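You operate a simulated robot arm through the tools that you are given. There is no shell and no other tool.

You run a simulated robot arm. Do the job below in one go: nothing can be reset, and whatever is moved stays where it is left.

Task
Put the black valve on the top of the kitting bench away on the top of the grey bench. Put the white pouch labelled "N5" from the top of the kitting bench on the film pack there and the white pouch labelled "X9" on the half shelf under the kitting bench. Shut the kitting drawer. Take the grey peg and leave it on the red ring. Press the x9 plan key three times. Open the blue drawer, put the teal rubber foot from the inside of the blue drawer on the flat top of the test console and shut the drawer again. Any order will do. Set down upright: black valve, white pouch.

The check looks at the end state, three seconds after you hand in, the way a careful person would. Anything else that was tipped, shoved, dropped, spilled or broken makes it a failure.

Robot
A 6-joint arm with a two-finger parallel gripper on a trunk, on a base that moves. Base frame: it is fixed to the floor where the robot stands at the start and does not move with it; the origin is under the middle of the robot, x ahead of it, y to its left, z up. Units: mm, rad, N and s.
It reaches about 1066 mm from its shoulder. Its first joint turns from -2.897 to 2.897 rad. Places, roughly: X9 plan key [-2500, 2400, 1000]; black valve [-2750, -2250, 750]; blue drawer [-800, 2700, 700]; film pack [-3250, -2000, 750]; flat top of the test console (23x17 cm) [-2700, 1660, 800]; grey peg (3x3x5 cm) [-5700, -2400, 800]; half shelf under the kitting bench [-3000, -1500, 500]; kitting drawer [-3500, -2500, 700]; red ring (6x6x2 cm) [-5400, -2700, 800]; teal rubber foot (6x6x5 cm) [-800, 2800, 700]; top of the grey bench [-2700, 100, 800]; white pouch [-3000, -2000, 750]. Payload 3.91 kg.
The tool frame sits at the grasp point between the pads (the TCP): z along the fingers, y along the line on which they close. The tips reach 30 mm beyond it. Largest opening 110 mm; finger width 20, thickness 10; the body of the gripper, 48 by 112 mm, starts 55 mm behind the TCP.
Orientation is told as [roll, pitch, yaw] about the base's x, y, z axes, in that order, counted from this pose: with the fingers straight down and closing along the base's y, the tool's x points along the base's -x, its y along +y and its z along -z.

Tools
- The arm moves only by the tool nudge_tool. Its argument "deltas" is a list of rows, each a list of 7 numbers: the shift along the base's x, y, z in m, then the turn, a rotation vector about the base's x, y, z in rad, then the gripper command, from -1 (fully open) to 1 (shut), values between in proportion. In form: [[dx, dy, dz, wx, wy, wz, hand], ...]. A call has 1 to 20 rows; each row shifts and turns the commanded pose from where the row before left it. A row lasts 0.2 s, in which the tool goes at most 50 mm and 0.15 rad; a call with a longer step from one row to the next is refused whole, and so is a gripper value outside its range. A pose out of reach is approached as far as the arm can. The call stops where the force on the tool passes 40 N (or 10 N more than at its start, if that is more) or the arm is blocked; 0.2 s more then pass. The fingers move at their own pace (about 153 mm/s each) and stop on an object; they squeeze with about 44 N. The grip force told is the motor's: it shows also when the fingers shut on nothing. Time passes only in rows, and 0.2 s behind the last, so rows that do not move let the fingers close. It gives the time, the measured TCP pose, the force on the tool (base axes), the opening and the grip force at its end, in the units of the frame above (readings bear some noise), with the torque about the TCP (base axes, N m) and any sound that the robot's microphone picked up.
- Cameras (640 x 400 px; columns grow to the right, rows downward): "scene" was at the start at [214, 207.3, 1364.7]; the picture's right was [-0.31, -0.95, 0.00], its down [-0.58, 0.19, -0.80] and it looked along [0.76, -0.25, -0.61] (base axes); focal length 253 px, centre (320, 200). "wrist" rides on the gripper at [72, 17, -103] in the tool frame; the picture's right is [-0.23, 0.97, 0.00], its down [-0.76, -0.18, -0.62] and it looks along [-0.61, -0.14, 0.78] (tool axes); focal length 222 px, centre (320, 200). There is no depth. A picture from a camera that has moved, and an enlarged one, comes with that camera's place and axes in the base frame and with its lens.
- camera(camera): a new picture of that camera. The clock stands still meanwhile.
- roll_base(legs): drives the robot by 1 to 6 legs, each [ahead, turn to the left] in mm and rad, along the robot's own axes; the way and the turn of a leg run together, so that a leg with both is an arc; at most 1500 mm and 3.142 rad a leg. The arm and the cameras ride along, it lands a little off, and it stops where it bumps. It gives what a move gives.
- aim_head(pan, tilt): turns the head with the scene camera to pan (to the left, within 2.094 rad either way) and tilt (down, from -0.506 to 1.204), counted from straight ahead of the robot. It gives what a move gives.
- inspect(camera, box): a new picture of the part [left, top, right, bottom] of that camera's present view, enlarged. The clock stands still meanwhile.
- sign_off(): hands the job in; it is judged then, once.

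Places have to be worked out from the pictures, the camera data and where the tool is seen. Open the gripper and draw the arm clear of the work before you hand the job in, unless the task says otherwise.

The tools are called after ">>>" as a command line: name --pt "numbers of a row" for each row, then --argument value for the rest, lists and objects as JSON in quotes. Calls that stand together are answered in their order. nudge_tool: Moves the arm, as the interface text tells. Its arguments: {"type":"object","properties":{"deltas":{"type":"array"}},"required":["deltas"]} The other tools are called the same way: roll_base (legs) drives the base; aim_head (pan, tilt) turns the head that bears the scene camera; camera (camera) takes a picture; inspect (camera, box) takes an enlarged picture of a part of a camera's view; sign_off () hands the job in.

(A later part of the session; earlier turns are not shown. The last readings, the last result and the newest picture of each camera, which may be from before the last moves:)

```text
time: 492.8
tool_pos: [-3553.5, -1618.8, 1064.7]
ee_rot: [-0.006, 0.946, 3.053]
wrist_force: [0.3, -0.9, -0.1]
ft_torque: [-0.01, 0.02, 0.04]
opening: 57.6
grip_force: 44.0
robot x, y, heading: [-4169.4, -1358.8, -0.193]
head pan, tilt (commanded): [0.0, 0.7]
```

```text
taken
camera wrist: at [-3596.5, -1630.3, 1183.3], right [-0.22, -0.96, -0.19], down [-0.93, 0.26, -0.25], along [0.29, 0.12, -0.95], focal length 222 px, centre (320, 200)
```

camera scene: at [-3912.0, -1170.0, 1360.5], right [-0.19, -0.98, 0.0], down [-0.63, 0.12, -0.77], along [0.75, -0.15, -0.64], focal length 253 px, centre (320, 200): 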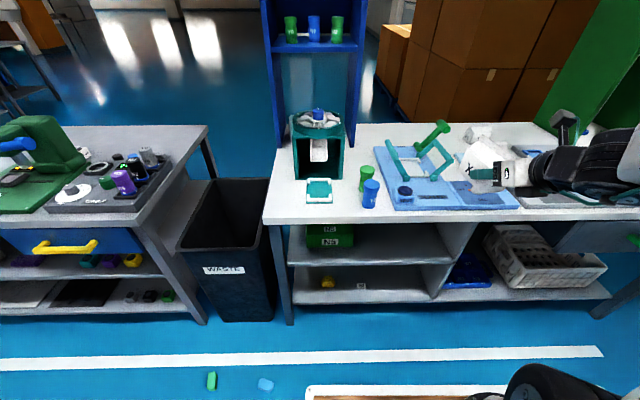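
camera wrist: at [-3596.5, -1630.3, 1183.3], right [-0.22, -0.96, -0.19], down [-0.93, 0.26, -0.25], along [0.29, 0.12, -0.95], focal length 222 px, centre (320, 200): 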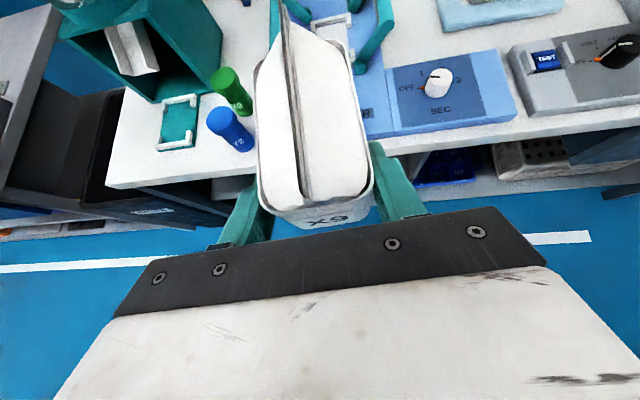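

I'll zoom in on the half shelf to measure its front edge, height and the free space.

>>> inspect --camera "scene" --box '[270, 190, 480, 320]'

```text
3.05 times, centred on (375, 255) of scene
camera zoom: at [-3912.0, -1170.0, 1360.5], right [-0.19, -0.98, 0.0], down [-0.63, 0.12, -0.77], along [0.75, -0.15, -0.64], focal length 770 px, centre (152, 32)
```

zoom: 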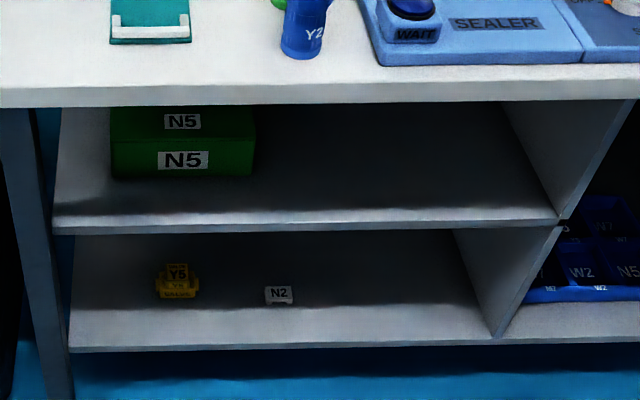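

Shelf top is at z≈485, its front edge inset ~70 mm from the bench edge. To keep the forearm clear of the bench top I'll back the base off another ~210 mm.

>>> roll_base --legs '[[0, -0.254], [-211, 0], [0, 0.254]]'

>>> camera --camera "scene"

>>> camera --camera "wrist"

```text
time: 496.2
tool_pos: [-3749.0, -1521.9, 1063.4]
ee_rot: [-0.006, 0.946, 3.058]
wrist_force: [0.9, 0.5, -0.7]
ft_torque: [0.02, 0.02, 0.01]
opening: 57.3
grip_force: 44.0
robot x, y, heading: [-4366.9, -1269.6, -0.181]
head pan, tilt (commanded): [0.0, 0.7]
```

```text
taken
camera scene: at [-4110.4, -1075.4, 1360.5], right [-0.18, -0.98, 0.0], down [-0.63, 0.12, -0.76], along [0.75, -0.14, -0.64], focal length 253 px, centre (320, 200)
```

scene: 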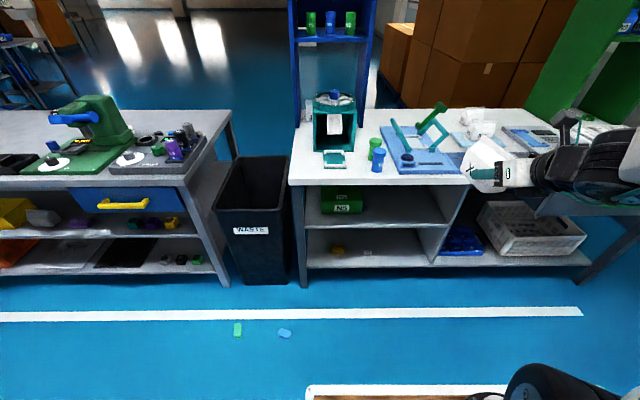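

```text
taken
camera wrist: at [-3791.5, -1534.6, 1183.3], right [-0.21, -0.96, -0.19], down [-0.93, 0.25, -0.25], along [0.29, 0.12, -0.95], focal length 222 px, centre (320, 200)
```

wrist: 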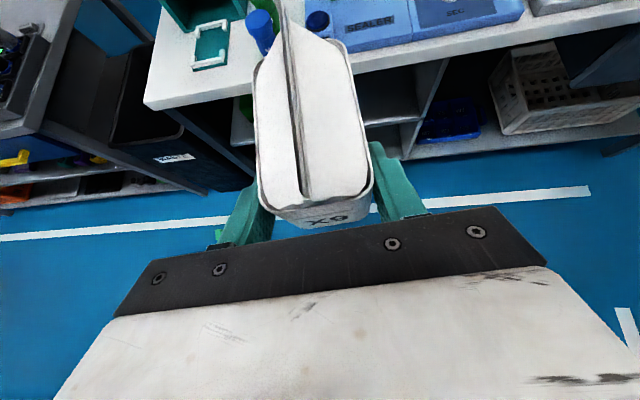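

I'll zoom the shelf from this farther viewpoint to refine its height.

>>> inspect --camera "scene" --box '[280, 160, 480, 290]'

```text
3.08 times, centred on (380, 225) of scene
camera zoom: at [-4110.4, -1075.4, 1360.5], right [-0.18, -0.98, 0.0], down [-0.63, 0.12, -0.76], along [0.75, -0.14, -0.64], focal length 778 px, centre (135, 123)
```

zoom: 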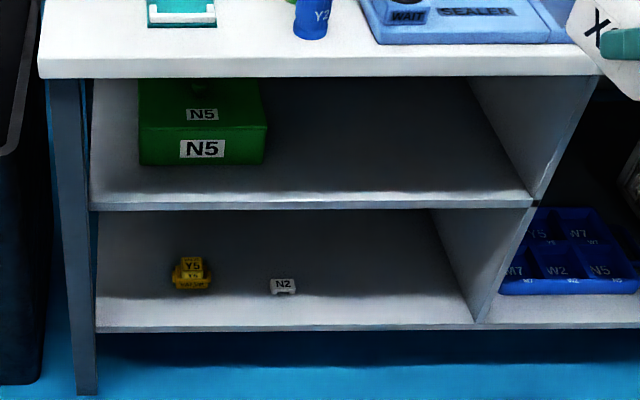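

Refined: shelf z≈490, bench edge ≈-3407 and shelf edge ≈-3364 at y=-1650; forearm clearance is good from here. I'll move X9 out in front of the shelf opening and lower it.

>>> nudge_tool --pt "0.008 -0.004 0 0 0 0 1" --pt "0.014 -0.008 0 0 0 0 1" --pt "0.018 -0.01 0 0 0 0 1" --pt "0.02 -0.011 0 0 0 0 1" --pt "0.02 -0.011 0 0 0 0 1" --pt "0.02 -0.011 0 0 0 0 1" --pt "0.02 -0.011 0 0 0 0 1" --pt "0.02 -0.011 0 0 0 0 1" --pt "0.02 -0.011 -0.004 0 0 0 1" --pt "0.018 -0.01 -0.008 0 0 0 1" --pt "0.011 -0.006 -0.014 0 0 0 1" --pt "0 0 -0.02 0 0 0 1" --pt "0 0 -0.022 0 0 0 1" --pt "0 0 -0.022 0 0 0 1" --pt "0 0 -0.022 0 0 0 1" --pt "0 0 -0.022 0 0 0 1" --pt "0 0 -0.022 0 0 0 1" --pt "0 0 -0.022 0 0 0 1" --pt "0 0 -0.022 0 0 0 1" --pt "0 0 -0.022 0 0 0 1"

>>> camera --camera "wrist"

>>> camera --camera "scene"

```text
time: 500.4
tool_pos: [-3560.5, -1625.2, 843.4]
ee_rot: [-0.005, 0.945, 3.058]
wrist_force: [-0.7, 0.1, -0.2]
ft_torque: [0.02, 0.01, -0.02]
opening: 57.4
grip_force: 43.6
robot x, y, heading: [-4366.1, -1267.6, -0.18]
head pan, tilt (commanded): [0.0, 0.7]
```

```text
taken
camera wrist: at [-3603.7, -1638.3, 962.4], right [-0.21, -0.96, -0.19], down [-0.93, 0.25, -0.25], along [0.29, 0.12, -0.95], focal length 222 px, centre (320, 200)
```

wrist: 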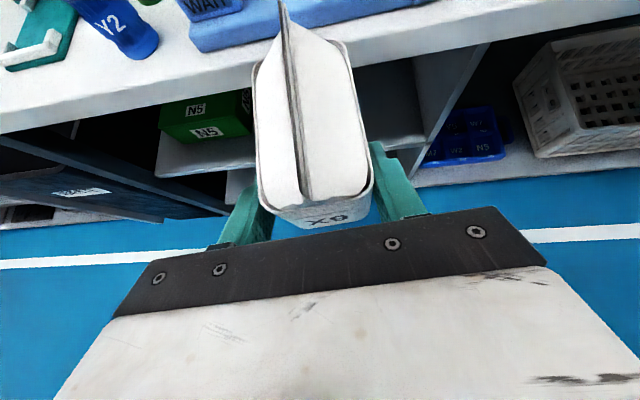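

```text
taken
camera scene: at [-4110.6, -1075.4, 1360.5], right [-0.18, -0.98, 0.0], down [-0.63, 0.12, -0.76], along [0.75, -0.14, -0.64], focal length 253 px, centre (320, 200)
```

scene: 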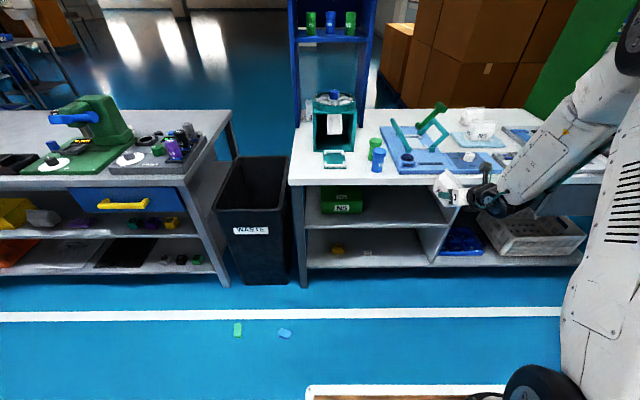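

Continuing down to z≈585, in front of the shelf opening.

>>> nudge_tool --pt "0 0 -0.014 0 0 0 1" --pt "0 0 -0.02 0 0 0 1" --pt "0 0 -0.022 0 0 0 1" --pt "0 0 -0.022 0 0 0 1" --pt "0 0 -0.022 0 0 0 1" --pt "0 0 -0.022 0 0 0 1" --pt "0 0 -0.022 0 0 0 1" --pt "0 0 -0.022 0 0 0 1" --pt "0 0 -0.022 0 0 0 1" --pt "0 0 -0.022 0 0 0 1" --pt "0 0 -0.02 0 0 0 1" --pt "0 0 -0.016 0 0 0 1" --pt "0 0 -0.01 0 0 0 1" --pt "0 0 0 0 0 0 1"

>>> camera --camera "wrist"

>>> camera --camera "scene"

```text
time: 503.4
tool_pos: [-3558.4, -1624.1, 584.6]
ee_rot: [-0.005, 0.944, 3.059]
wrist_force: [-0.5, 0.2, -0.4]
ft_torque: [-0.01, 0.07, -0.04]
opening: 57.6
grip_force: 43.8
robot x, y, heading: [-4368.5, -1270.6, -0.18]
head pan, tilt (commanded): [0.0, 0.7]
```

```text
taken
camera wrist: at [-3602.2, -1638.5, 704.4], right [-0.21, -0.96, -0.19], down [-0.93, 0.25, -0.25], along [0.29, 0.12, -0.95], focal length 222 px, centre (320, 200)
```

wrist: 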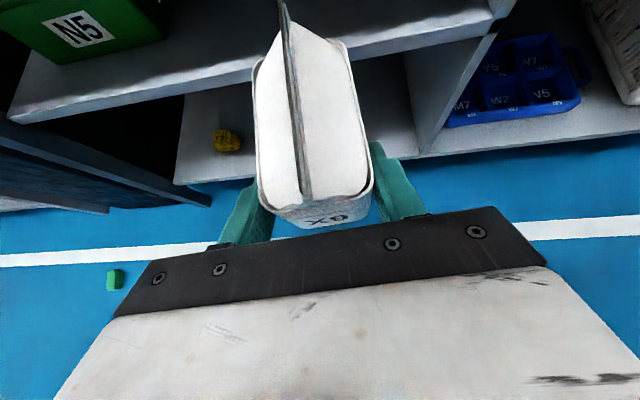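

```text
taken
camera scene: at [-4110.4, -1075.5, 1360.5], right [-0.18, -0.98, 0.0], down [-0.63, 0.12, -0.76], along [0.75, -0.14, -0.64], focal length 253 px, centre (320, 200)
```

scene: 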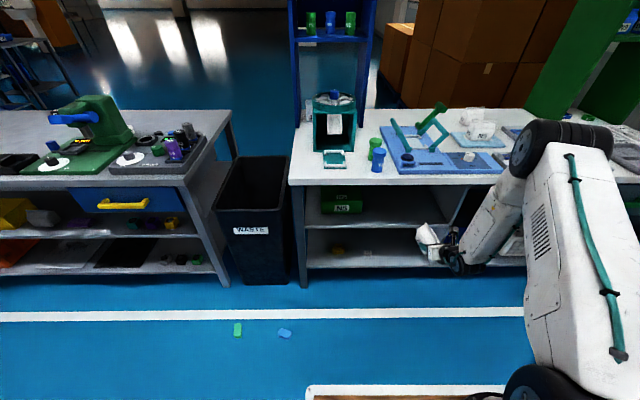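

The pouch is level with the shelf opening and the measurements agree. I'll move in slowly along the approach direction.

>>> nudge_tool --pt "0.008 -0.001 -0.002 0 0 0 1" --pt "0.014 -0.001 -0.003 0 0 0 1" --pt "0.018 -0.0017 -0.004 0 0 0 1" --pt "0.02 -0.0018 -0.004 0 0 0 1" --pt "0.02 -0.0018 -0.003 0 0 0 1" --pt "0.02 -0.0018 0 0 0 0 1" --pt "0.02 -0.0018 0 0 0 0 1" --pt "0.016 -0.0014 0 0 0 0 1" --pt "0.008 -0.0007 0 0 0 0 1"

>>> camera --camera "wrist"

>>> inspect --camera "scene" --box '[380, 120, 560, 290]'

```text
time: 505.4
tool_pos: [-3416.4, -1637.6, 568.1]
ee_rot: [-0.008, 0.946, 3.057]
wrist_force: [0.4, 0.9, -1.4]
ft_torque: [-0.01, 0.04, -0.02]
opening: 57.3
grip_force: 44.1
robot x, y, heading: [-4370.1, -1270.8, -0.181]
head pan, tilt (commanded): [0.0, 0.7]
```

```text
taken
camera wrist: at [-3459.4, -1651.7, 688.5], right [-0.21, -0.96, -0.19], down [-0.93, 0.25, -0.25], along [0.29, 0.12, -0.95], focal length 222 px, centre (320, 200)
```

wrist: 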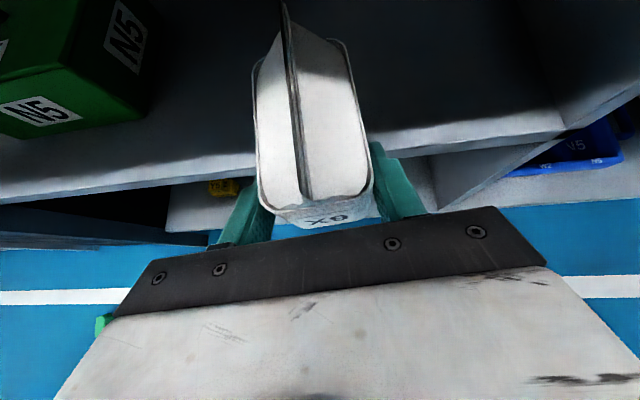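

```text
2.35 times, centred on (470, 205) of scene
camera zoom: at [-4110.3, -1075.5, 1360.5], right [-0.18, -0.98, 0.0], down [-0.63, 0.12, -0.76], along [0.75, -0.14, -0.64], focal length 595 px, centre (-33, 188)
```

zoom: 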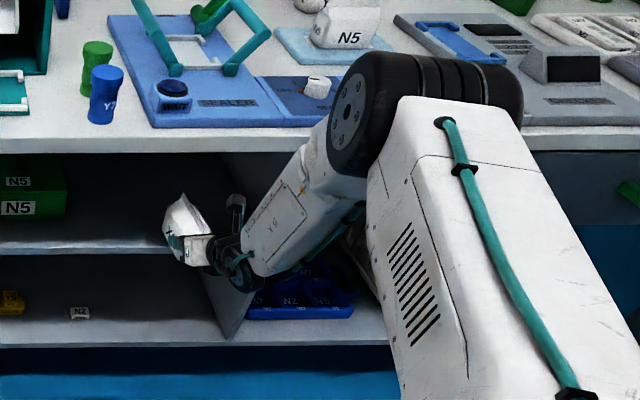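

Clear so far: the forearm stays well west of the bench edge. Continuing the last ~97 mm inward.

>>> nudge_tool --pt "0.008 -0.0007 0 0 0 0 1" --pt "0.014 -0.0012 0 0 0 0 1" --pt "0.016 -0.0013 0 0 0 0 1" --pt "0.016 -0.0013 0 0 0 0 1" --pt "0.016 -0.0013 0 0 0 0 1" --pt "0.014 -0.0012 0 0 0 0 1" --pt "0.009 -0.0008 0 0 0 0 1" --pt "0.004 -0.0003 0 0 0 0 1"

>>> camera --camera "wrist"

>>> inspect --camera "scene" --box '[380, 120, 560, 290]'

```text
time: 507.2
tool_pos: [-3318.8, -1647.1, 569.5]
ee_rot: [-0.006, 0.946, 3.058]
wrist_force: [-0.3, 0.1, -1.5]
ft_torque: [0.0, 0.02, 0.0]
opening: 57.6
grip_force: 44.2
robot x, y, heading: [-4367.3, -1269.1, -0.179]
head pan, tilt (commanded): [0.0, 0.7]
```

```text
taken
camera wrist: at [-3361.4, -1659.5, 688.5], right [-0.21, -0.96, -0.19], down [-0.93, 0.25, -0.25], along [0.29, 0.12, -0.95], focal length 222 px, centre (320, 200)
```

wrist: 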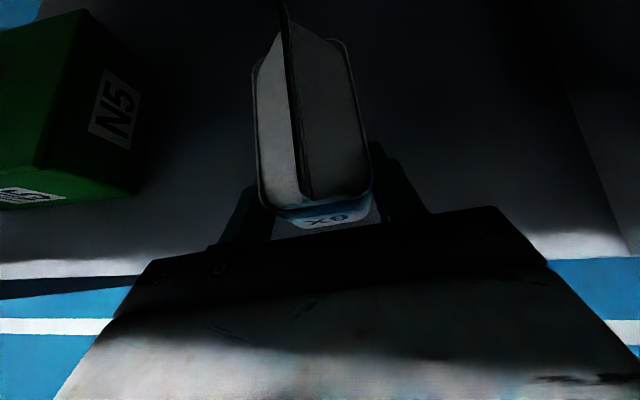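

```text
2.35 times, centred on (470, 205) of scene
camera zoom: at [-4110.3, -1075.5, 1360.5], right [-0.18, -0.98, 0.0], down [-0.63, 0.12, -0.76], along [0.75, -0.14, -0.64], focal length 595 px, centre (-33, 188)
```

zoom: 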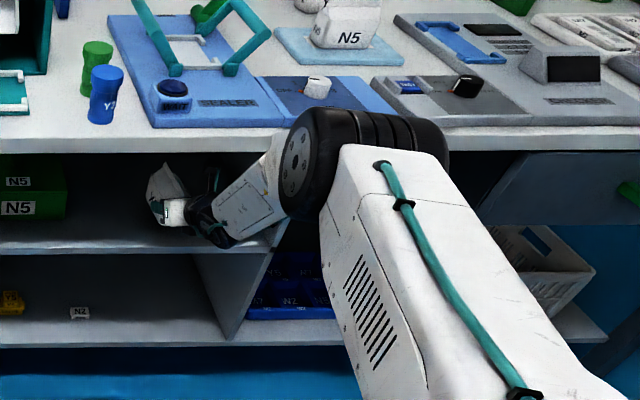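

The pouch is fully over the shelf. Lowering gently toward contact (~z 536).

>>> nudge_tool --pt "0 0 -0.005 0 0 0 1" --pt "0 0 -0.008 0 0 0 1" --pt "0 0 -0.008 0 0 0 1" --pt "0 0 -0.004 0 0 0 1" --pt "0 0 0 0 0 0 1"

>>> nudge_tool --pt "0 0 -0.002 0 0 0 1" --pt "0 0 -0.002 0 0 0 1" --pt "0 0 0 0 0 0 1"

```text
time: 508.4
tool_pos: [-3320.8, -1647.0, 544.9]
ee_rot: [-0.007, 0.946, 3.057]
wrist_force: [-0.8, -0.2, -0.6]
ft_torque: [0.02, 0.01, 0.01]
opening: 57.4
grip_force: 44.0
robot x, y, heading: [-4367.5, -1269.5, -0.188]
head pan, tilt (commanded): [0.0, 0.7]
```

```text
time: 509.2
tool_pos: [-3319.0, -1646.9, 543.5]
ee_rot: [-0.005, 0.949, 3.058]
wrist_force: [0.6, -1.4, 7.9]
ft_torque: [-0.33, -0.54, -0.01]
opening: 57.4
grip_force: 44.2
robot x, y, heading: [-4364.3, -1264.5, -0.18]
head pan, tilt (commanded): [0.0, 0.7]
```

Contact at the front corner first; I'll press 1.5 mm more so it seats, then release.

>>> nudge_tool --pt "0 0 -0.001 0 0 0 1" --pt "0 0 0 0 0 0 1"

>>> nudge_tool --pt "0 0 0 0 0 0 0.3" --pt "0 0 0 0 0 0 -0.1" --pt "0 0 0 0 0 0 -0.4" --pt "0 0 0 0 0 0 -0.64" --pt "0 0 0 0 0 0 -0.64" --pt "0 0 0 0 0 0 -0.64"

>>> camera --camera "wrist"

>>> inspect --camera "scene" --box '[380, 140, 500, 260]'

```text
time: 509.8
tool_pos: [-3318.3, -1646.2, 541.7]
ee_rot: [-0.005, 0.951, 3.057]
wrist_force: [-0.4, -2.0, 17.4]
ft_torque: [-0.46, -0.54, -0.01]
opening: 57.4
grip_force: 43.8
robot x, y, heading: [-4366.1, -1264.1, -0.183]
head pan, tilt (commanded): [0.0, 0.7]
```

```text
time: 511.2
tool_pos: [-3319.1, -1645.8, 540.2]
ee_rot: [-0.005, 0.946, 3.057]
wrist_force: [0.3, 0.1, 0.0]
ft_torque: [-0.01, 0.02, 0.04]
opening: 90.3
grip_force: 0.0
robot x, y, heading: [-4367.4, -1268.6, -0.183]
head pan, tilt (commanded): [0.0, 0.7]
```

```text
taken
camera wrist: at [-3361.6, -1659.5, 659.2], right [-0.21, -0.96, -0.19], down [-0.93, 0.25, -0.25], along [0.29, 0.12, -0.95], focal length 222 px, centre (320, 200)
```

wrist: 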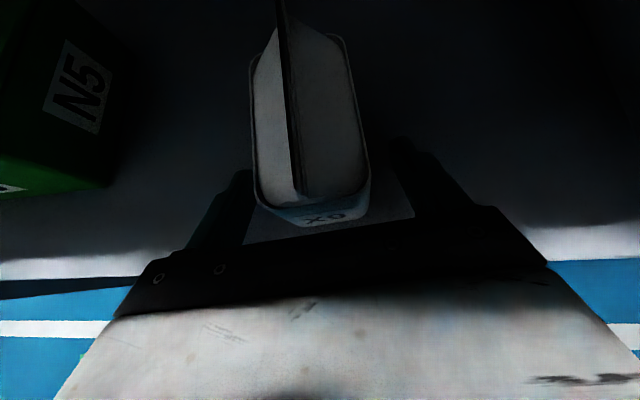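

```text
3.33 times, centred on (440, 200) of scene
camera zoom: at [-4110.4, -1075.5, 1360.5], right [-0.18, -0.98, 0.0], down [-0.63, 0.12, -0.76], along [0.75, -0.14, -0.64], focal length 843 px, centre (-80, 200)
```

zoom: 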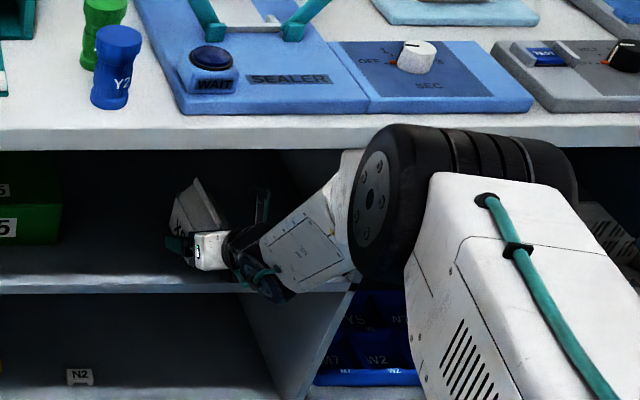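

The pouch stands freely on the shelf. I'll withdraw straight west, without raising, until clear of the bench edge.

>>> nudge_tool --pt "-0.006 0.0005 0 0 0 0 -0.64" --pt "-0.012 0.001 0 0 0 0 -0.64" --pt "-0.018 0.0015 0 0 0 0 -0.64" --pt "-0.02 0.0017 0 0 0 0 -0.64" --pt "-0.02 0.0017 0 0 0 0 -0.64" --pt "-0.02 0.0017 0.002 0 0 0 -0.64" --pt "-0.025 0.002 0.005 0 0 0 -0.64" --pt "-0.03 0.0025 0.01 0 0 0 -0.64" --pt "-0.03 0.0025 0.01 0 0 0 -0.64" --pt "-0.03 0.0025 0.01 0 0 0 -0.64" --pt "-0.03 0.0025 0.01 0 0 0 -0.64" --pt "0 0 0 0 0 0 -0.64"

>>> camera --camera "wrist"

>>> inspect --camera "scene" --box '[340, 140, 500, 260]'

```text
time: 513.8
tool_pos: [-3557.6, -1625.7, 589.1]
ee_rot: [-0.005, 0.944, 3.057]
wrist_force: [-0.1, -0.8, 0.0]
ft_torque: [0.0, 0.0, 0.03]
opening: 90.1
grip_force: 0.0
robot x, y, heading: [-4366.5, -1266.4, -0.185]
head pan, tilt (commanded): [0.0, 0.7]
```

```text
taken
camera wrist: at [-3600.6, -1638.7, 707.0], right [-0.21, -0.96, -0.19], down [-0.93, 0.25, -0.25], along [0.29, 0.12, -0.95], focal length 222 px, centre (320, 200)
```

wrist: 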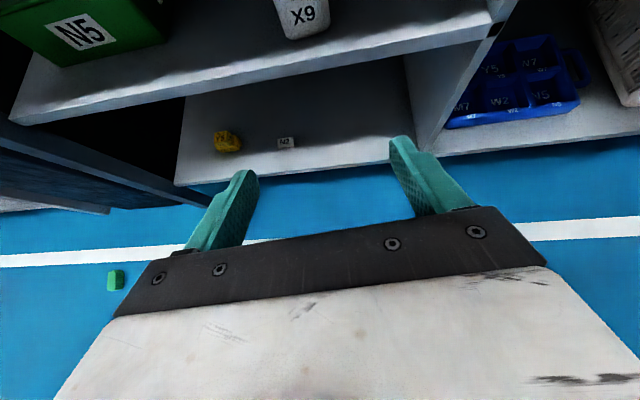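

```text
3.33 times, centred on (420, 200) of scene
camera zoom: at [-4110.4, -1075.5, 1360.5], right [-0.18, -0.98, 0.0], down [-0.63, 0.12, -0.76], along [0.75, -0.14, -0.64], focal length 843 px, centre (-13, 200)
```

zoom: 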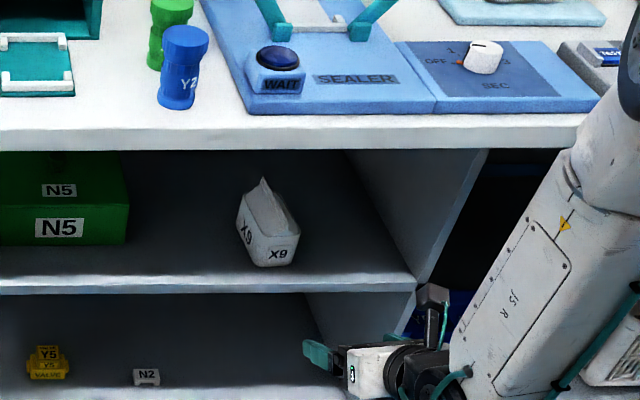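

X9 stands upright on the half shelf. I'll raise the arm, un-tilt it, and then get ready to go to the lid-test bench for the grey peg.

>>> nudge_tool --pt "-0.005 0 0.045 0 0 0 -0.64" --pt "-0.005 0 0.045 0 0 0 -0.64" --pt "0 0 0.048 0 0 0 -0.64" --pt "0 0 0.048 0 0 0 -0.64" --pt "0 0 0.048 0 0 0 -0.64" --pt "0 0 0.048 0 0 0 -0.64" --pt "0 0 0.048 0 0 0 -0.64" --pt "0 0 0.048 0 0 0 -0.64" --pt "0 0 0.03 0 0 0 -0.64"

>>> nudge_tool --pt "0 0 0.01 0.0113 0.1345 0 -0.64" --pt "0 0 0.01 0.0113 0.1345 0 -0.64" --pt "0 0 0.01 0.0113 0.1345 0 -0.64" --pt "0 0 0.01 0.0113 0.1345 0 -0.64" --pt "0 0 0.01 0.0113 0.1345 0 -0.64" --pt "0 0 0.01 0.0113 0.1345 0 -0.64" --pt "0 0 0.01 0.0113 0.1345 0 -0.64" --pt "0 0 0 0 0 0 -0.64"

>>> aim_head --pan -1.6 --tilt 0.35

>>> camera --camera "scene"

```text
time: 515.8
tool_pos: [-3570.5, -1625.9, 996.9]
ee_rot: [-0.008, 0.946, 3.055]
wrist_force: [-0.1, 0.4, -0.4]
ft_torque: [0.04, -0.01, 0.0]
opening: 90.2
grip_force: 0.0
robot x, y, heading: [-4365.0, -1266.6, -0.184]
head pan, tilt (commanded): [0.0, 0.7]
```

```text
time: 517.6
tool_pos: [-3569.2, -1627.6, 1065.4]
ee_rot: [-0.004, -0.001, 3.058]
wrist_force: [-0.5, 1.3, 0.1]
ft_torque: [-0.01, -0.01, -0.05]
opening: 90.1
grip_force: 0.0
robot x, y, heading: [-4366.7, -1266.2, -0.178]
head pan, tilt (commanded): [0.0, 0.7]
```

```text
time: 519.3
tool_pos: [-3570.0, -1627.0, 1065.0]
ee_rot: [-0.006, 0.001, 3.058]
wrist_force: [0.3, -1.1, -0.7]
ft_torque: [0.01, 0.0, 0.01]
opening: 90.1
grip_force: 0.0
robot x, y, heading: [-4367.7, -1268.2, -0.182]
head pan, tilt (commanded): [-1.6, 0.351]
```

```text
taken
camera scene: at [-4213.6, -1151.0, 1391.9], right [-0.98, 0.21, 0.0], down [0.07, 0.34, -0.94], along [-0.2, -0.92, -0.34], focal length 253 px, centre (320, 200)
```

scene: 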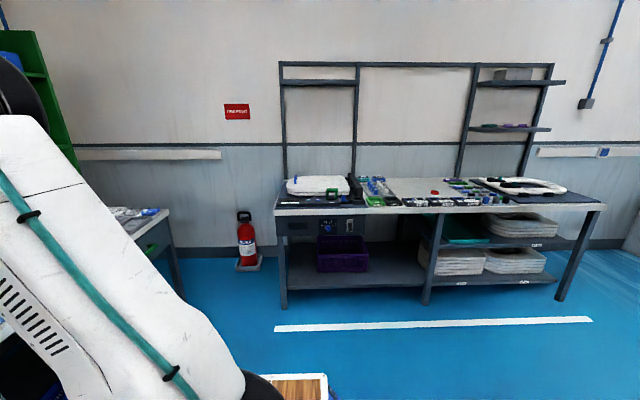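

I see the lid-test bench. Zooming in to find the grey peg and the red ring.

>>> inspect --camera "scene" --box '[270, 160, 440, 220]'

>>> inspect --camera "scene" --box '[410, 160, 610, 230]'

```text
3.76 times, centred on (355, 190) of scene
camera zoom: at [-4213.6, -1151.0, 1391.9], right [-0.98, 0.21, 0.0], down [0.07, 0.34, -0.94], along [-0.2, -0.92, -0.34], focal length 952 px, centre (188, 238)
```

zoom: 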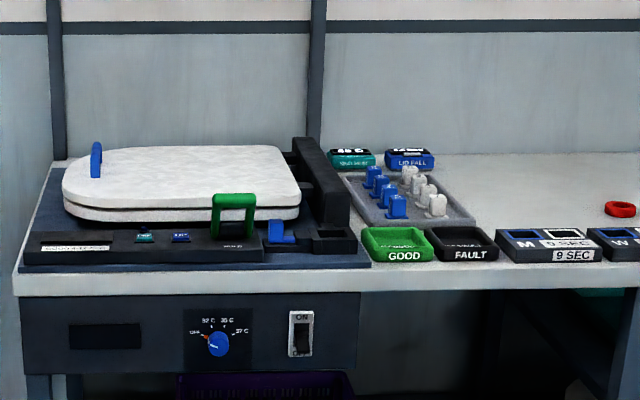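

```text
3.20 times, centred on (510, 195) of scene
camera zoom: at [-4213.6, -1151.0, 1391.9], right [-0.98, 0.21, 0.0], down [0.07, 0.34, -0.94], along [-0.2, -0.92, -0.34], focal length 809 px, centre (-288, 216)
```

zoom: 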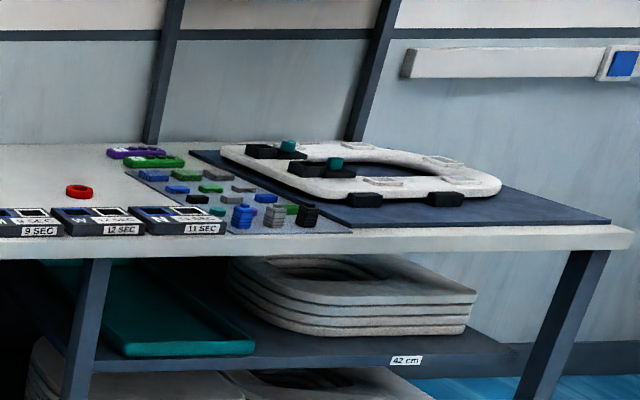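

The grey peg (between blue and black pegs on the tray) is at about (-5681,-2437) and the red ring at (-5403,-2687). I'll check the floor to the west before driving.

>>> aim_head --pan -2.09 --tilt 0.4

>>> camera --camera "scene"

```text
time: 520.2
tool_pos: [-3571.0, -1626.4, 1065.0]
ee_rot: [-0.005, 0.0, 3.059]
wrist_force: [0.1, -0.2, 0.8]
ft_torque: [0.02, -0.02, 0.02]
opening: 90.4
grip_force: 0.2
robot x, y, heading: [-4366.6, -1265.9, -0.181]
head pan, tilt (commanded): [-2.089, 0.4]
```

```text
taken
camera scene: at [-4253.7, -1130.8, 1387.3], right [-0.76, 0.65, 0.0], down [0.25, 0.3, -0.92], along [-0.59, -0.7, -0.39], focal length 253 px, centre (320, 200)
```

scene: 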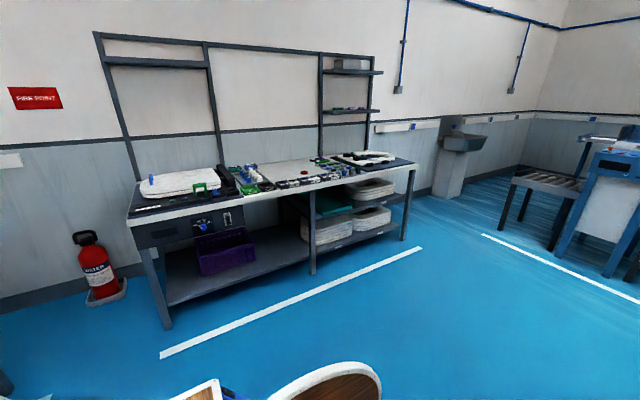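

The floor is clear. I'll retract the arm with a comfortable wrist angle and drive to the front of the lid-test bench.

>>> nudge_tool --pt "-0.0214 0.0212 0.0015 0 0 0.145 -0.64" --pt "-0.0214 0.0212 0.0015 0 0 0.145 -0.64" --pt "-0.0214 0.0212 0.0015 0 0 0.145 -0.64" --pt "-0.0214 0.0212 0.0015 0 0 0.145 -0.64" --pt "-0.0214 0.0212 0.0015 0 0 0.145 -0.64" --pt "-0.0214 0.0212 0.0015 0 0 0.145 -0.64" --pt "-0.0214 0.0212 0.0015 0 0 0.145 -0.64" --pt "-0.0214 0.0212 0.0015 0 0 0.145 -0.64" --pt "-0.0214 0.0212 0.0015 0 0 0.145 -0.64" --pt "-0.0214 0.0212 0.0015 0 0 0.145 -0.64"

>>> roll_base --legs '[[0, -0.9], [400, 0], [0, -1.885], [1260, 0], [0, 1.218]]'

>>> aim_head --pan -0.2 --tilt 0.6

>>> camera --camera "scene"

>>> camera --camera "wrist"

```text
time: 522.4
tool_pos: [-3783.5, -1414.7, 1081.2]
ee_rot: [-0.006, 0.0, -1.773]
wrist_force: [0.3, -0.8, -0.2]
ft_torque: [0.01, -0.01, 0.0]
opening: 90.2
grip_force: 0.1
robot x, y, heading: [-4366.2, -1265.6, -0.185]
head pan, tilt (commanded): [-2.089, 0.4]
```

```text
time: 523.5
tool_pos: [-3801.1, -1464.0, 1080.7]
ee_rot: [-0.004, 0.001, -1.856]
wrist_force: [0.1, 0.0, 0.1]
ft_torque: [-0.03, 0.0, -0.02]
opening: 89.9
grip_force: 0.1
robot x, y, heading: [-4370.1, -1270.3, -0.266]
head pan, tilt (commanded): [-2.089, 0.4]
stopped in leg 1: the robot was blocked; the commanded pose is now the measured one
```

```text
time: 525.4
tool_pos: [-3799.4, -1463.9, 1080.5]
ee_rot: [-0.004, 0.001, -1.858]
wrist_force: [-0.2, 0.3, 0.2]
ft_torque: [-0.02, 0.03, -0.03]
opening: 90.1
grip_force: 0.2
robot x, y, heading: [-4366.9, -1272.4, -0.26]
head pan, tilt (commanded): [-0.201, 0.6]
```

```text
taken
camera scene: at [-4101.2, -1115.9, 1369.1], right [-0.45, -0.89, 0.0], down [-0.51, 0.25, -0.83], along [0.74, -0.37, -0.56], focal length 253 px, centre (320, 200)
```

scene: 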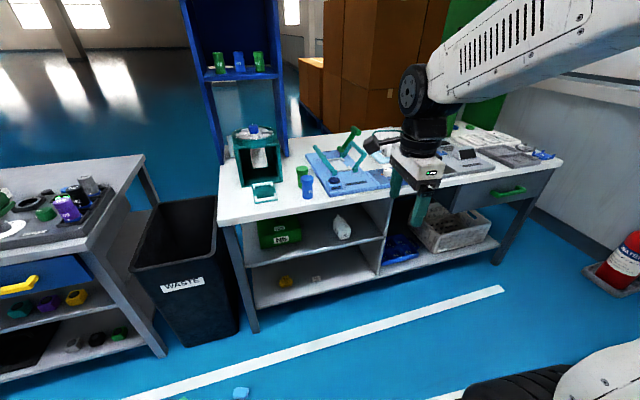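

```text
taken
camera wrist: at [-3763.0, -1399.2, 1184.2], right [0.87, -0.49, -0.01], down [-0.38, -0.68, 0.62], along [-0.31, -0.54, -0.78], focal length 222 px, centre (320, 200)
```

wrist: 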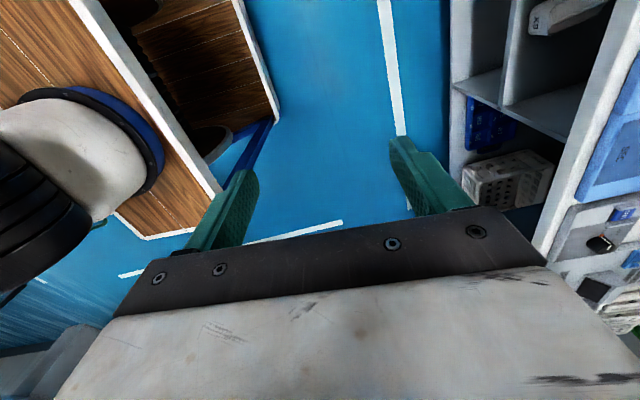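

The turn was blocked after 0.08 rad. I'll look around the base to see what is touching.

>>> aim_head --pan 2.09 --tilt 0.7

>>> camera --camera "scene"

>>> aim_head --pan -2.09 --tilt 0.9

>>> camera --camera "scene"

```text
time: 527.5
tool_pos: [-3800.5, -1464.0, 1080.4]
ee_rot: [-0.005, -0.001, -1.857]
wrist_force: [-0.1, 0.0, 0.7]
ft_torque: [0.01, 0.01, -0.01]
opening: 90.2
grip_force: 0.1
robot x, y, heading: [-4371.0, -1270.2, -0.263]
head pan, tilt (commanded): [2.089, 0.7]
```

```text
taken
camera scene: at [-4201.8, -994.2, 1360.5], right [0.97, 0.25, 0.0], down [0.16, -0.62, -0.77], along [-0.19, 0.74, -0.64], focal length 253 px, centre (320, 200)
```

scene: 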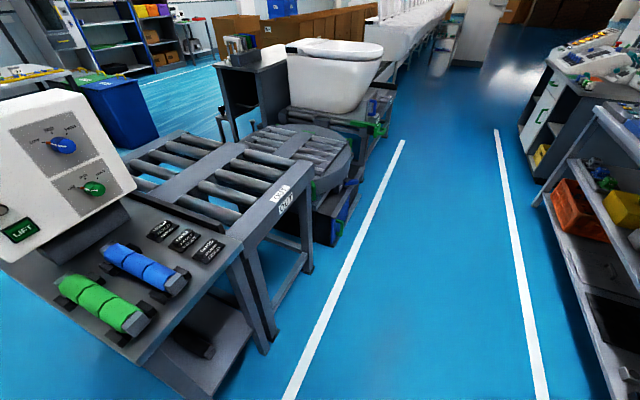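

```text
time: 530.9
tool_pos: [-3800.9, -1464.5, 1081.8]
ee_rot: [-0.004, -0.003, -1.857]
wrist_force: [0.2, 0.2, -0.3]
ft_torque: [0.0, -0.02, 0.01]
opening: 90.4
grip_force: 0.0
robot x, y, heading: [-4369.2, -1272.2, -0.266]
head pan, tilt (commanded): [-2.089, 0.901]
```

```text
taken
camera scene: at [-4233.4, -1130.1, 1344.3], right [-0.71, 0.7, 0.0], down [0.55, 0.56, -0.62], along [-0.44, -0.44, -0.78], focal length 253 px, centre (320, 200)
```

scene: 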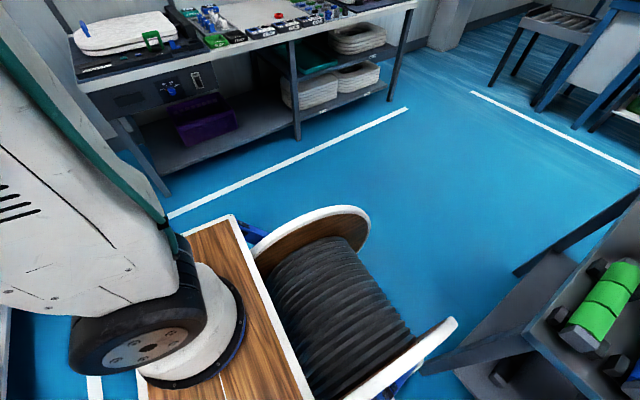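

The drum's left flange met the leg of the table behind. I'll drive forward away from it first, then turn and go to the lid-test bench.

>>> roll_base --legs '[[320, 0]]'

>>> aim_head --pan 2.09 --tilt 0.7

>>> camera --camera "scene"

```text
time: 533.0
tool_pos: [-3493.9, -1548.1, 1082.1]
ee_rot: [-0.006, 0.0, -1.86]
wrist_force: [0.7, 0.3, 0.2]
ft_torque: [-0.01, -0.03, 0.02]
opening: 90.2
grip_force: 0.1
robot x, y, heading: [-4062.0, -1353.8, -0.265]
head pan, tilt (commanded): [-2.089, 0.901]
```

```text
time: 536.4
tool_pos: [-3493.7, -1548.6, 1081.0]
ee_rot: [-0.006, 0.0, -1.86]
wrist_force: [-0.3, 0.7, 0.0]
ft_torque: [0.01, 0.04, 0.04]
opening: 90.0
grip_force: 0.1
robot x, y, heading: [-4063.8, -1352.4, -0.267]
head pan, tilt (commanded): [2.089, 0.7]
```

```text
taken
camera scene: at [-3893.8, -1077.7, 1360.5], right [0.97, 0.25, 0.0], down [0.16, -0.62, -0.76], along [-0.19, 0.74, -0.64], focal length 253 px, centre (320, 200)
```

scene: 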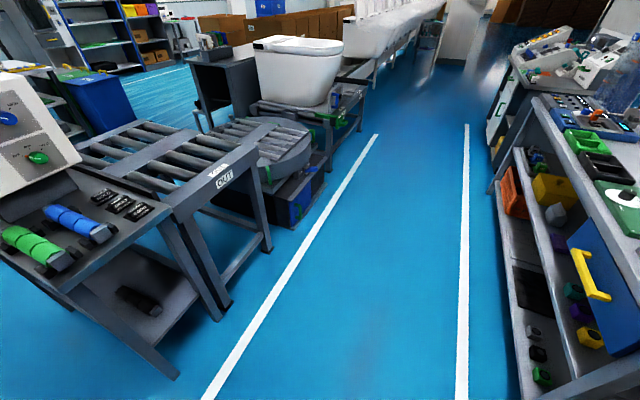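

The table looks undisturbed. Now I turn and drive to the lid-test bench.

>>> roll_base --legs '[[0, -2.528], [1440, 0], [0, 1.048]]'

>>> aim_head --pan -0.2 --tilt 0.6

>>> camera --camera "scene"

>>> camera --camera "wrist"

```text
time: 552.1
tool_pos: [-5494.3, -2464.0, 1081.0]
ee_rot: [-0.005, -0.002, 2.983]
wrist_force: [0.0, -0.5, 0.1]
ft_torque: [0.02, 0.02, -0.02]
opening: 90.6
grip_force: 0.0
robot x, y, heading: [-5375.5, -1878.7, -1.702]
head pan, tilt (commanded): [2.089, 0.7]
```

```text
time: 554.2
tool_pos: [-5494.9, -2464.8, 1080.9]
ee_rot: [-0.004, 0.0, 2.985]
wrist_force: [-0.5, -0.5, -0.4]
ft_torque: [0.01, -0.02, 0.02]
opening: 90.0
grip_force: 0.1
robot x, y, heading: [-5375.4, -1874.8, -1.702]
head pan, tilt (commanded): [-0.201, 0.6]
```

```text
taken
camera scene: at [-5187.5, -2118.2, 1369.1], right [-0.95, 0.33, 0.0], down [0.18, 0.53, -0.83], along [-0.27, -0.78, -0.57], focal length 253 px, centre (320, 200)
```

scene: 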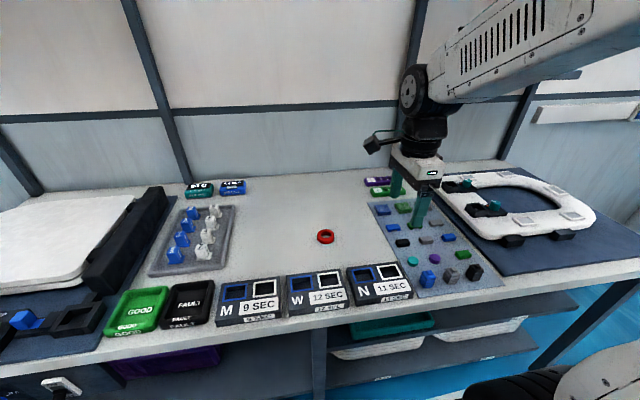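

```text
taken
camera wrist: at [-5425.6, -2492.2, 1184.2], right [-0.38, -0.93, -0.01], down [-0.73, 0.29, 0.62], along [-0.58, 0.24, -0.78], focal length 222 px, centre (320, 200)
```

wrist: 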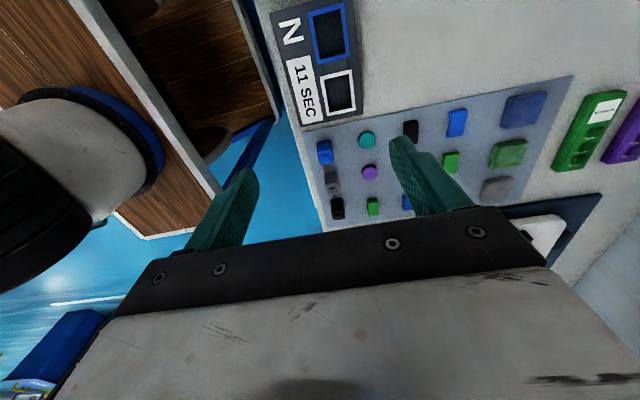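

Zooming in on the tray and the ring.

>>> inspect --camera "scene" --box '[360, 190, 510, 300]'

>>> inspect --camera "wrist" --box '[290, 80, 480, 240]'

>>> inspect --camera "scene" --box '[280, 200, 400, 300]'

```text
3.64 times, centred on (435, 245) of scene
camera zoom: at [-5187.5, -2118.2, 1369.1], right [-0.95, 0.33, 0.0], down [0.18, 0.53, -0.83], along [-0.27, -0.78, -0.57], focal length 919 px, centre (-98, 36)
```

zoom: 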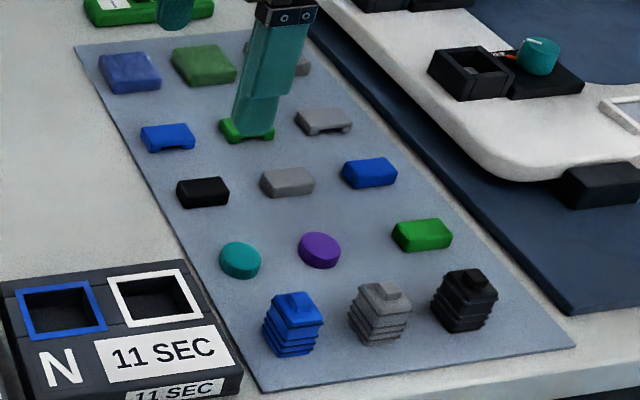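

```text
2.50 times, centred on (385, 160) of wrist
camera zoom: at [-5425.6, -2492.2, 1184.2], right [-0.38, -0.93, -0.01], down [-0.73, 0.29, 0.62], along [-0.58, 0.24, -0.78], focal length 555 px, centre (158, 300)
```

zoom: 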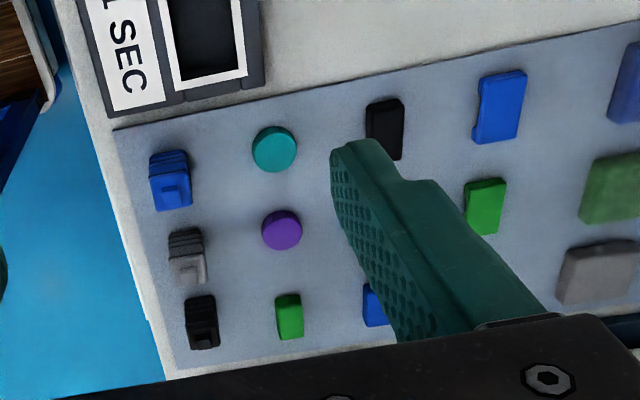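

```text
4.00 times, centred on (340, 250) of scene
camera zoom: at [-5187.5, -2118.2, 1369.1], right [-0.95, 0.33, 0.0], down [0.18, 0.53, -0.83], along [-0.27, -0.78, -0.57], focal length 1011 px, centre (240, 0)
```

zoom: 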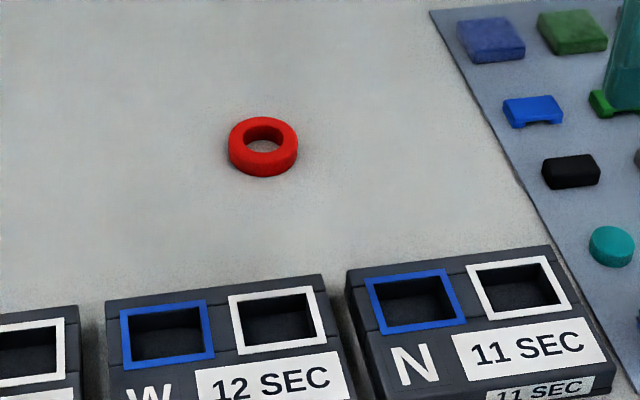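

The grey ribbed peg's top triangulates to (-5660,-2424,844); the ring centre is near (-5404,-2686). I'll move above the peg with fingers closing north-south, away from its neighbours.

>>> nudge_tool --pt "-0.033 0.0085 -0.02 0 0 0 -0.25" --pt "-0.033 0.0085 -0.028 0 0 0 -0.25" --pt "-0.033 0.0085 -0.028 0 0 0 -0.25" --pt "-0.033 0.0085 -0.028 0 0 0 -0.25" --pt "-0.033 0.0085 -0.028 0 0 0 -0.25" --pt "0 0 0 0.004 0 -0.02 -0.25"

>>> camera --camera "wrist"

>>> inspect --camera "wrist" --box '[250, 40, 410, 190]'

>>> inspect --camera "scene" --box '[400, 190, 510, 300]'

```text
time: 555.6
tool_pos: [-5658.7, -2420.5, 949.5]
ee_rot: [-0.009, -0.001, 2.965]
wrist_force: [-0.5, 0.9, 0.0]
ft_torque: [0.0, 0.01, 0.04]
opening: 68.9
grip_force: 0.2
robot x, y, heading: [-5373.4, -1876.0, -1.701]
head pan, tilt (commanded): [-0.201, 0.6]
```

```text
taken
camera wrist: at [-5590.5, -2451.0, 1053.8], right [-0.4, -0.92, -0.01], down [-0.72, 0.3, 0.62], along [-0.57, 0.25, -0.78], focal length 222 px, centre (320, 200)
```

wrist: 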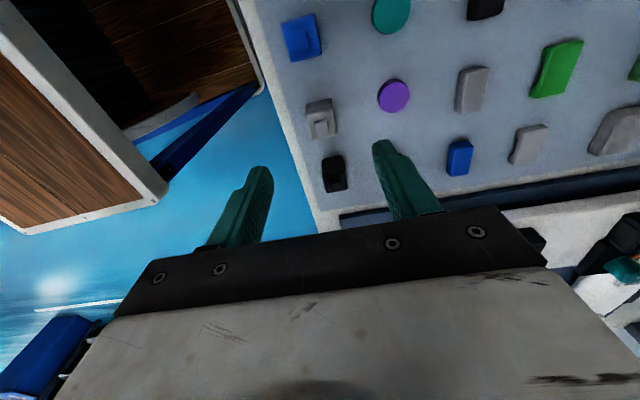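

```text
2.67 times, centred on (330, 115) of wrist
camera zoom: at [-5590.5, -2451.0, 1053.8], right [-0.4, -0.92, -0.01], down [-0.72, 0.3, 0.62], along [-0.57, 0.25, -0.78], focal length 592 px, centre (293, 427)
```

zoom: 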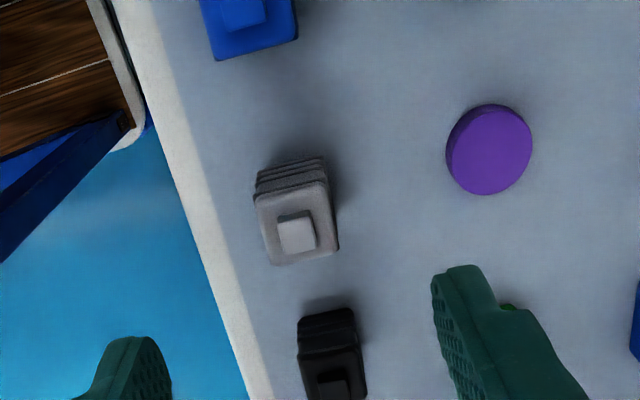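

```text
3.64 times, centred on (455, 245) of scene
camera zoom: at [-5187.5, -2118.1, 1369.1], right [-0.95, 0.33, 0.0], down [0.18, 0.53, -0.83], along [-0.27, -0.78, -0.56], focal length 919 px, centre (-171, 36)
```

zoom: 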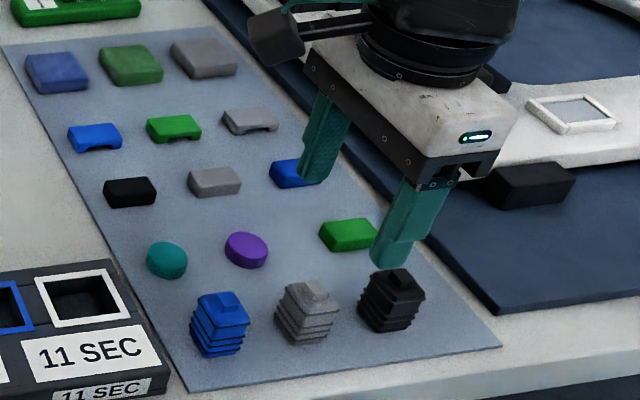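

The peg is right under the tool and aligned. Descending to z≈838.

>>> nudge_tool --pt "0 0 -0.035 0 0 0 -0.25" --pt "0 0 -0.035 0 0 0 -0.25" --pt "0 0 -0.025 0 0 0 -0.25" --pt "0 0 -0.014 0 0 0 -0.25" --pt "0 0 0 0 0 0 -0.25"

>>> inspect --camera "wrist" --box '[220, 90, 420, 230]'

>>> inspect --camera "scene" --box '[400, 190, 510, 300]'

```text
time: 556.8
tool_pos: [-5657.2, -2423.7, 838.8]
ee_rot: [-0.01, -0.001, 2.964]
wrist_force: [-0.9, 0.4, 0.1]
ft_torque: [-0.04, 0.0, 0.01]
opening: 69.1
grip_force: 0.1
robot x, y, heading: [-5373.9, -1875.8, -1.703]
head pan, tilt (commanded): [-0.201, 0.6]
```

```text
2.86 times, centred on (320, 160) of wrist
camera zoom: at [-5589.6, -2452.6, 942.8], right [-0.39, -0.92, -0.01], down [-0.72, 0.3, 0.62], along [-0.57, 0.25, -0.78], focal length 635 px, centre (320, 314)
```

zoom: 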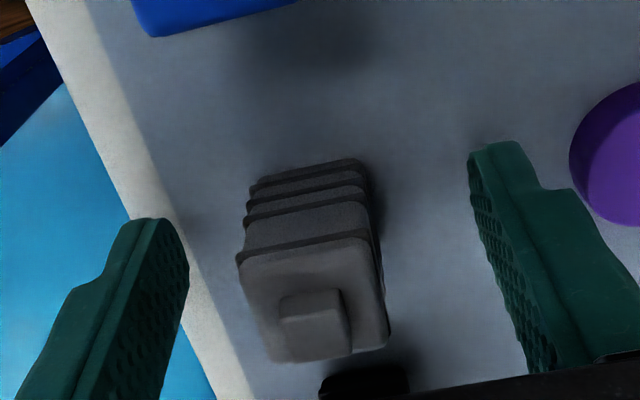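

```text
3.64 times, centred on (455, 245) of scene
camera zoom: at [-5187.6, -2118.2, 1369.1], right [-0.95, 0.33, 0.0], down [0.18, 0.53, -0.83], along [-0.27, -0.78, -0.56], focal length 919 px, centre (-171, 36)
```

zoom: 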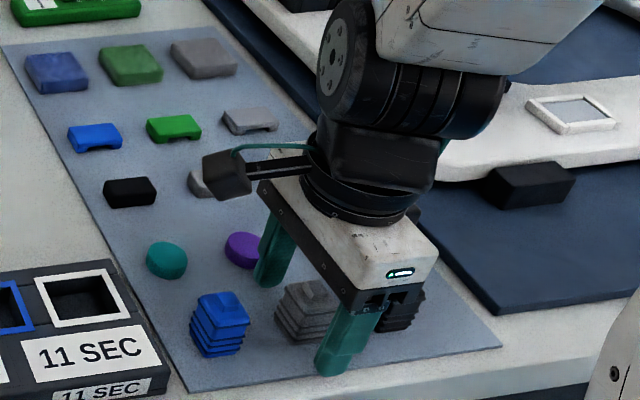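

Aligned within ~1-2 mm. Closing on the peg.

>>> nudge_tool --pt "0 0 0 0 0 0 0.2" --pt "0 0 0 0 0 0 1" --pt "0 0 0 0 0 0 1" --pt "0 0 0 0 0 0 1"

>>> nudge_tool --pt "0 0 0.003 0 0 0 1" --pt "0 0 0.005 0 0 0 1" --pt "0 0 0.008 0 0 0 1" --pt "0 0 0.012 0 0 0 1" --pt "0 0 0.015 0 0 0 1" --pt "0 0 0.015 0 0 0 1" --pt "0 0 0.012 0 0 0 1"

>>> inspect --camera "wrist" --box '[220, 90, 420, 230]'

>>> inspect --camera "scene" --box '[400, 170, 510, 290]'

```text
time: 557.8
tool_pos: [-5658.4, -2423.7, 841.0]
ee_rot: [-0.008, 0.0, 2.966]
wrist_force: [0.5, 0.1, 0.9]
ft_torque: [-0.01, 0.0, 0.01]
opening: 25.3
grip_force: 44.2
robot x, y, heading: [-5373.5, -1877.6, -1.698]
head pan, tilt (commanded): [-0.201, 0.6]
```

```text
time: 559.4
tool_pos: [-5658.1, -2423.7, 909.8]
ee_rot: [-0.008, -0.001, 2.965]
wrist_force: [0.5, 0.6, -0.8]
ft_torque: [0.02, -0.02, 0.06]
opening: 25.1
grip_force: 44.0
robot x, y, heading: [-5377.5, -1875.3, -1.699]
head pan, tilt (commanded): [-0.201, 0.6]
```

```text
2.86 times, centred on (320, 160) of wrist
camera zoom: at [-5591.4, -2451.9, 1012.9], right [-0.4, -0.92, -0.01], down [-0.72, 0.3, 0.62], along [-0.57, 0.25, -0.78], focal length 635 px, centre (320, 314)
```

zoom: 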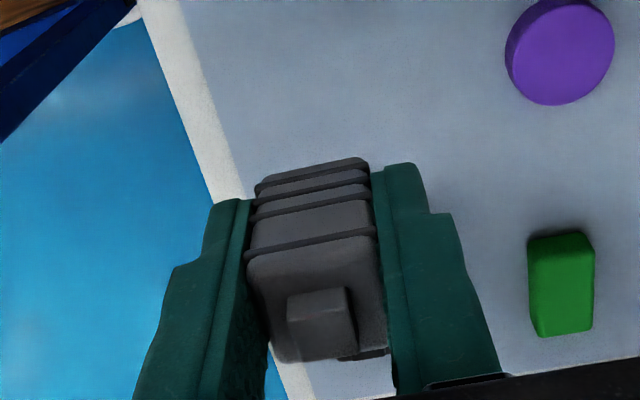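

```text
3.33 times, centred on (455, 230) of scene
camera zoom: at [-5187.7, -2118.3, 1369.1], right [-0.95, 0.33, 0.0], down [0.18, 0.53, -0.82], along [-0.27, -0.78, -0.57], focal length 843 px, centre (-130, 100)
```

zoom: 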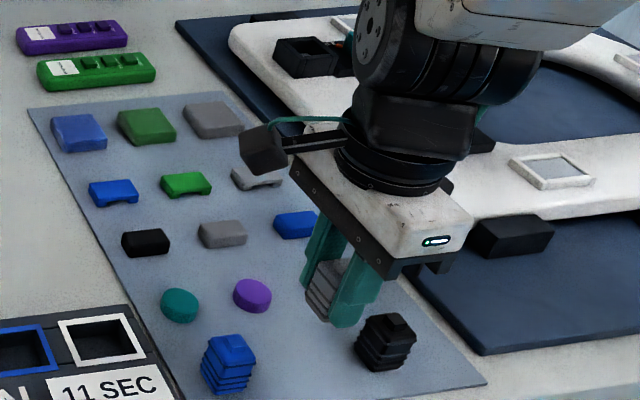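

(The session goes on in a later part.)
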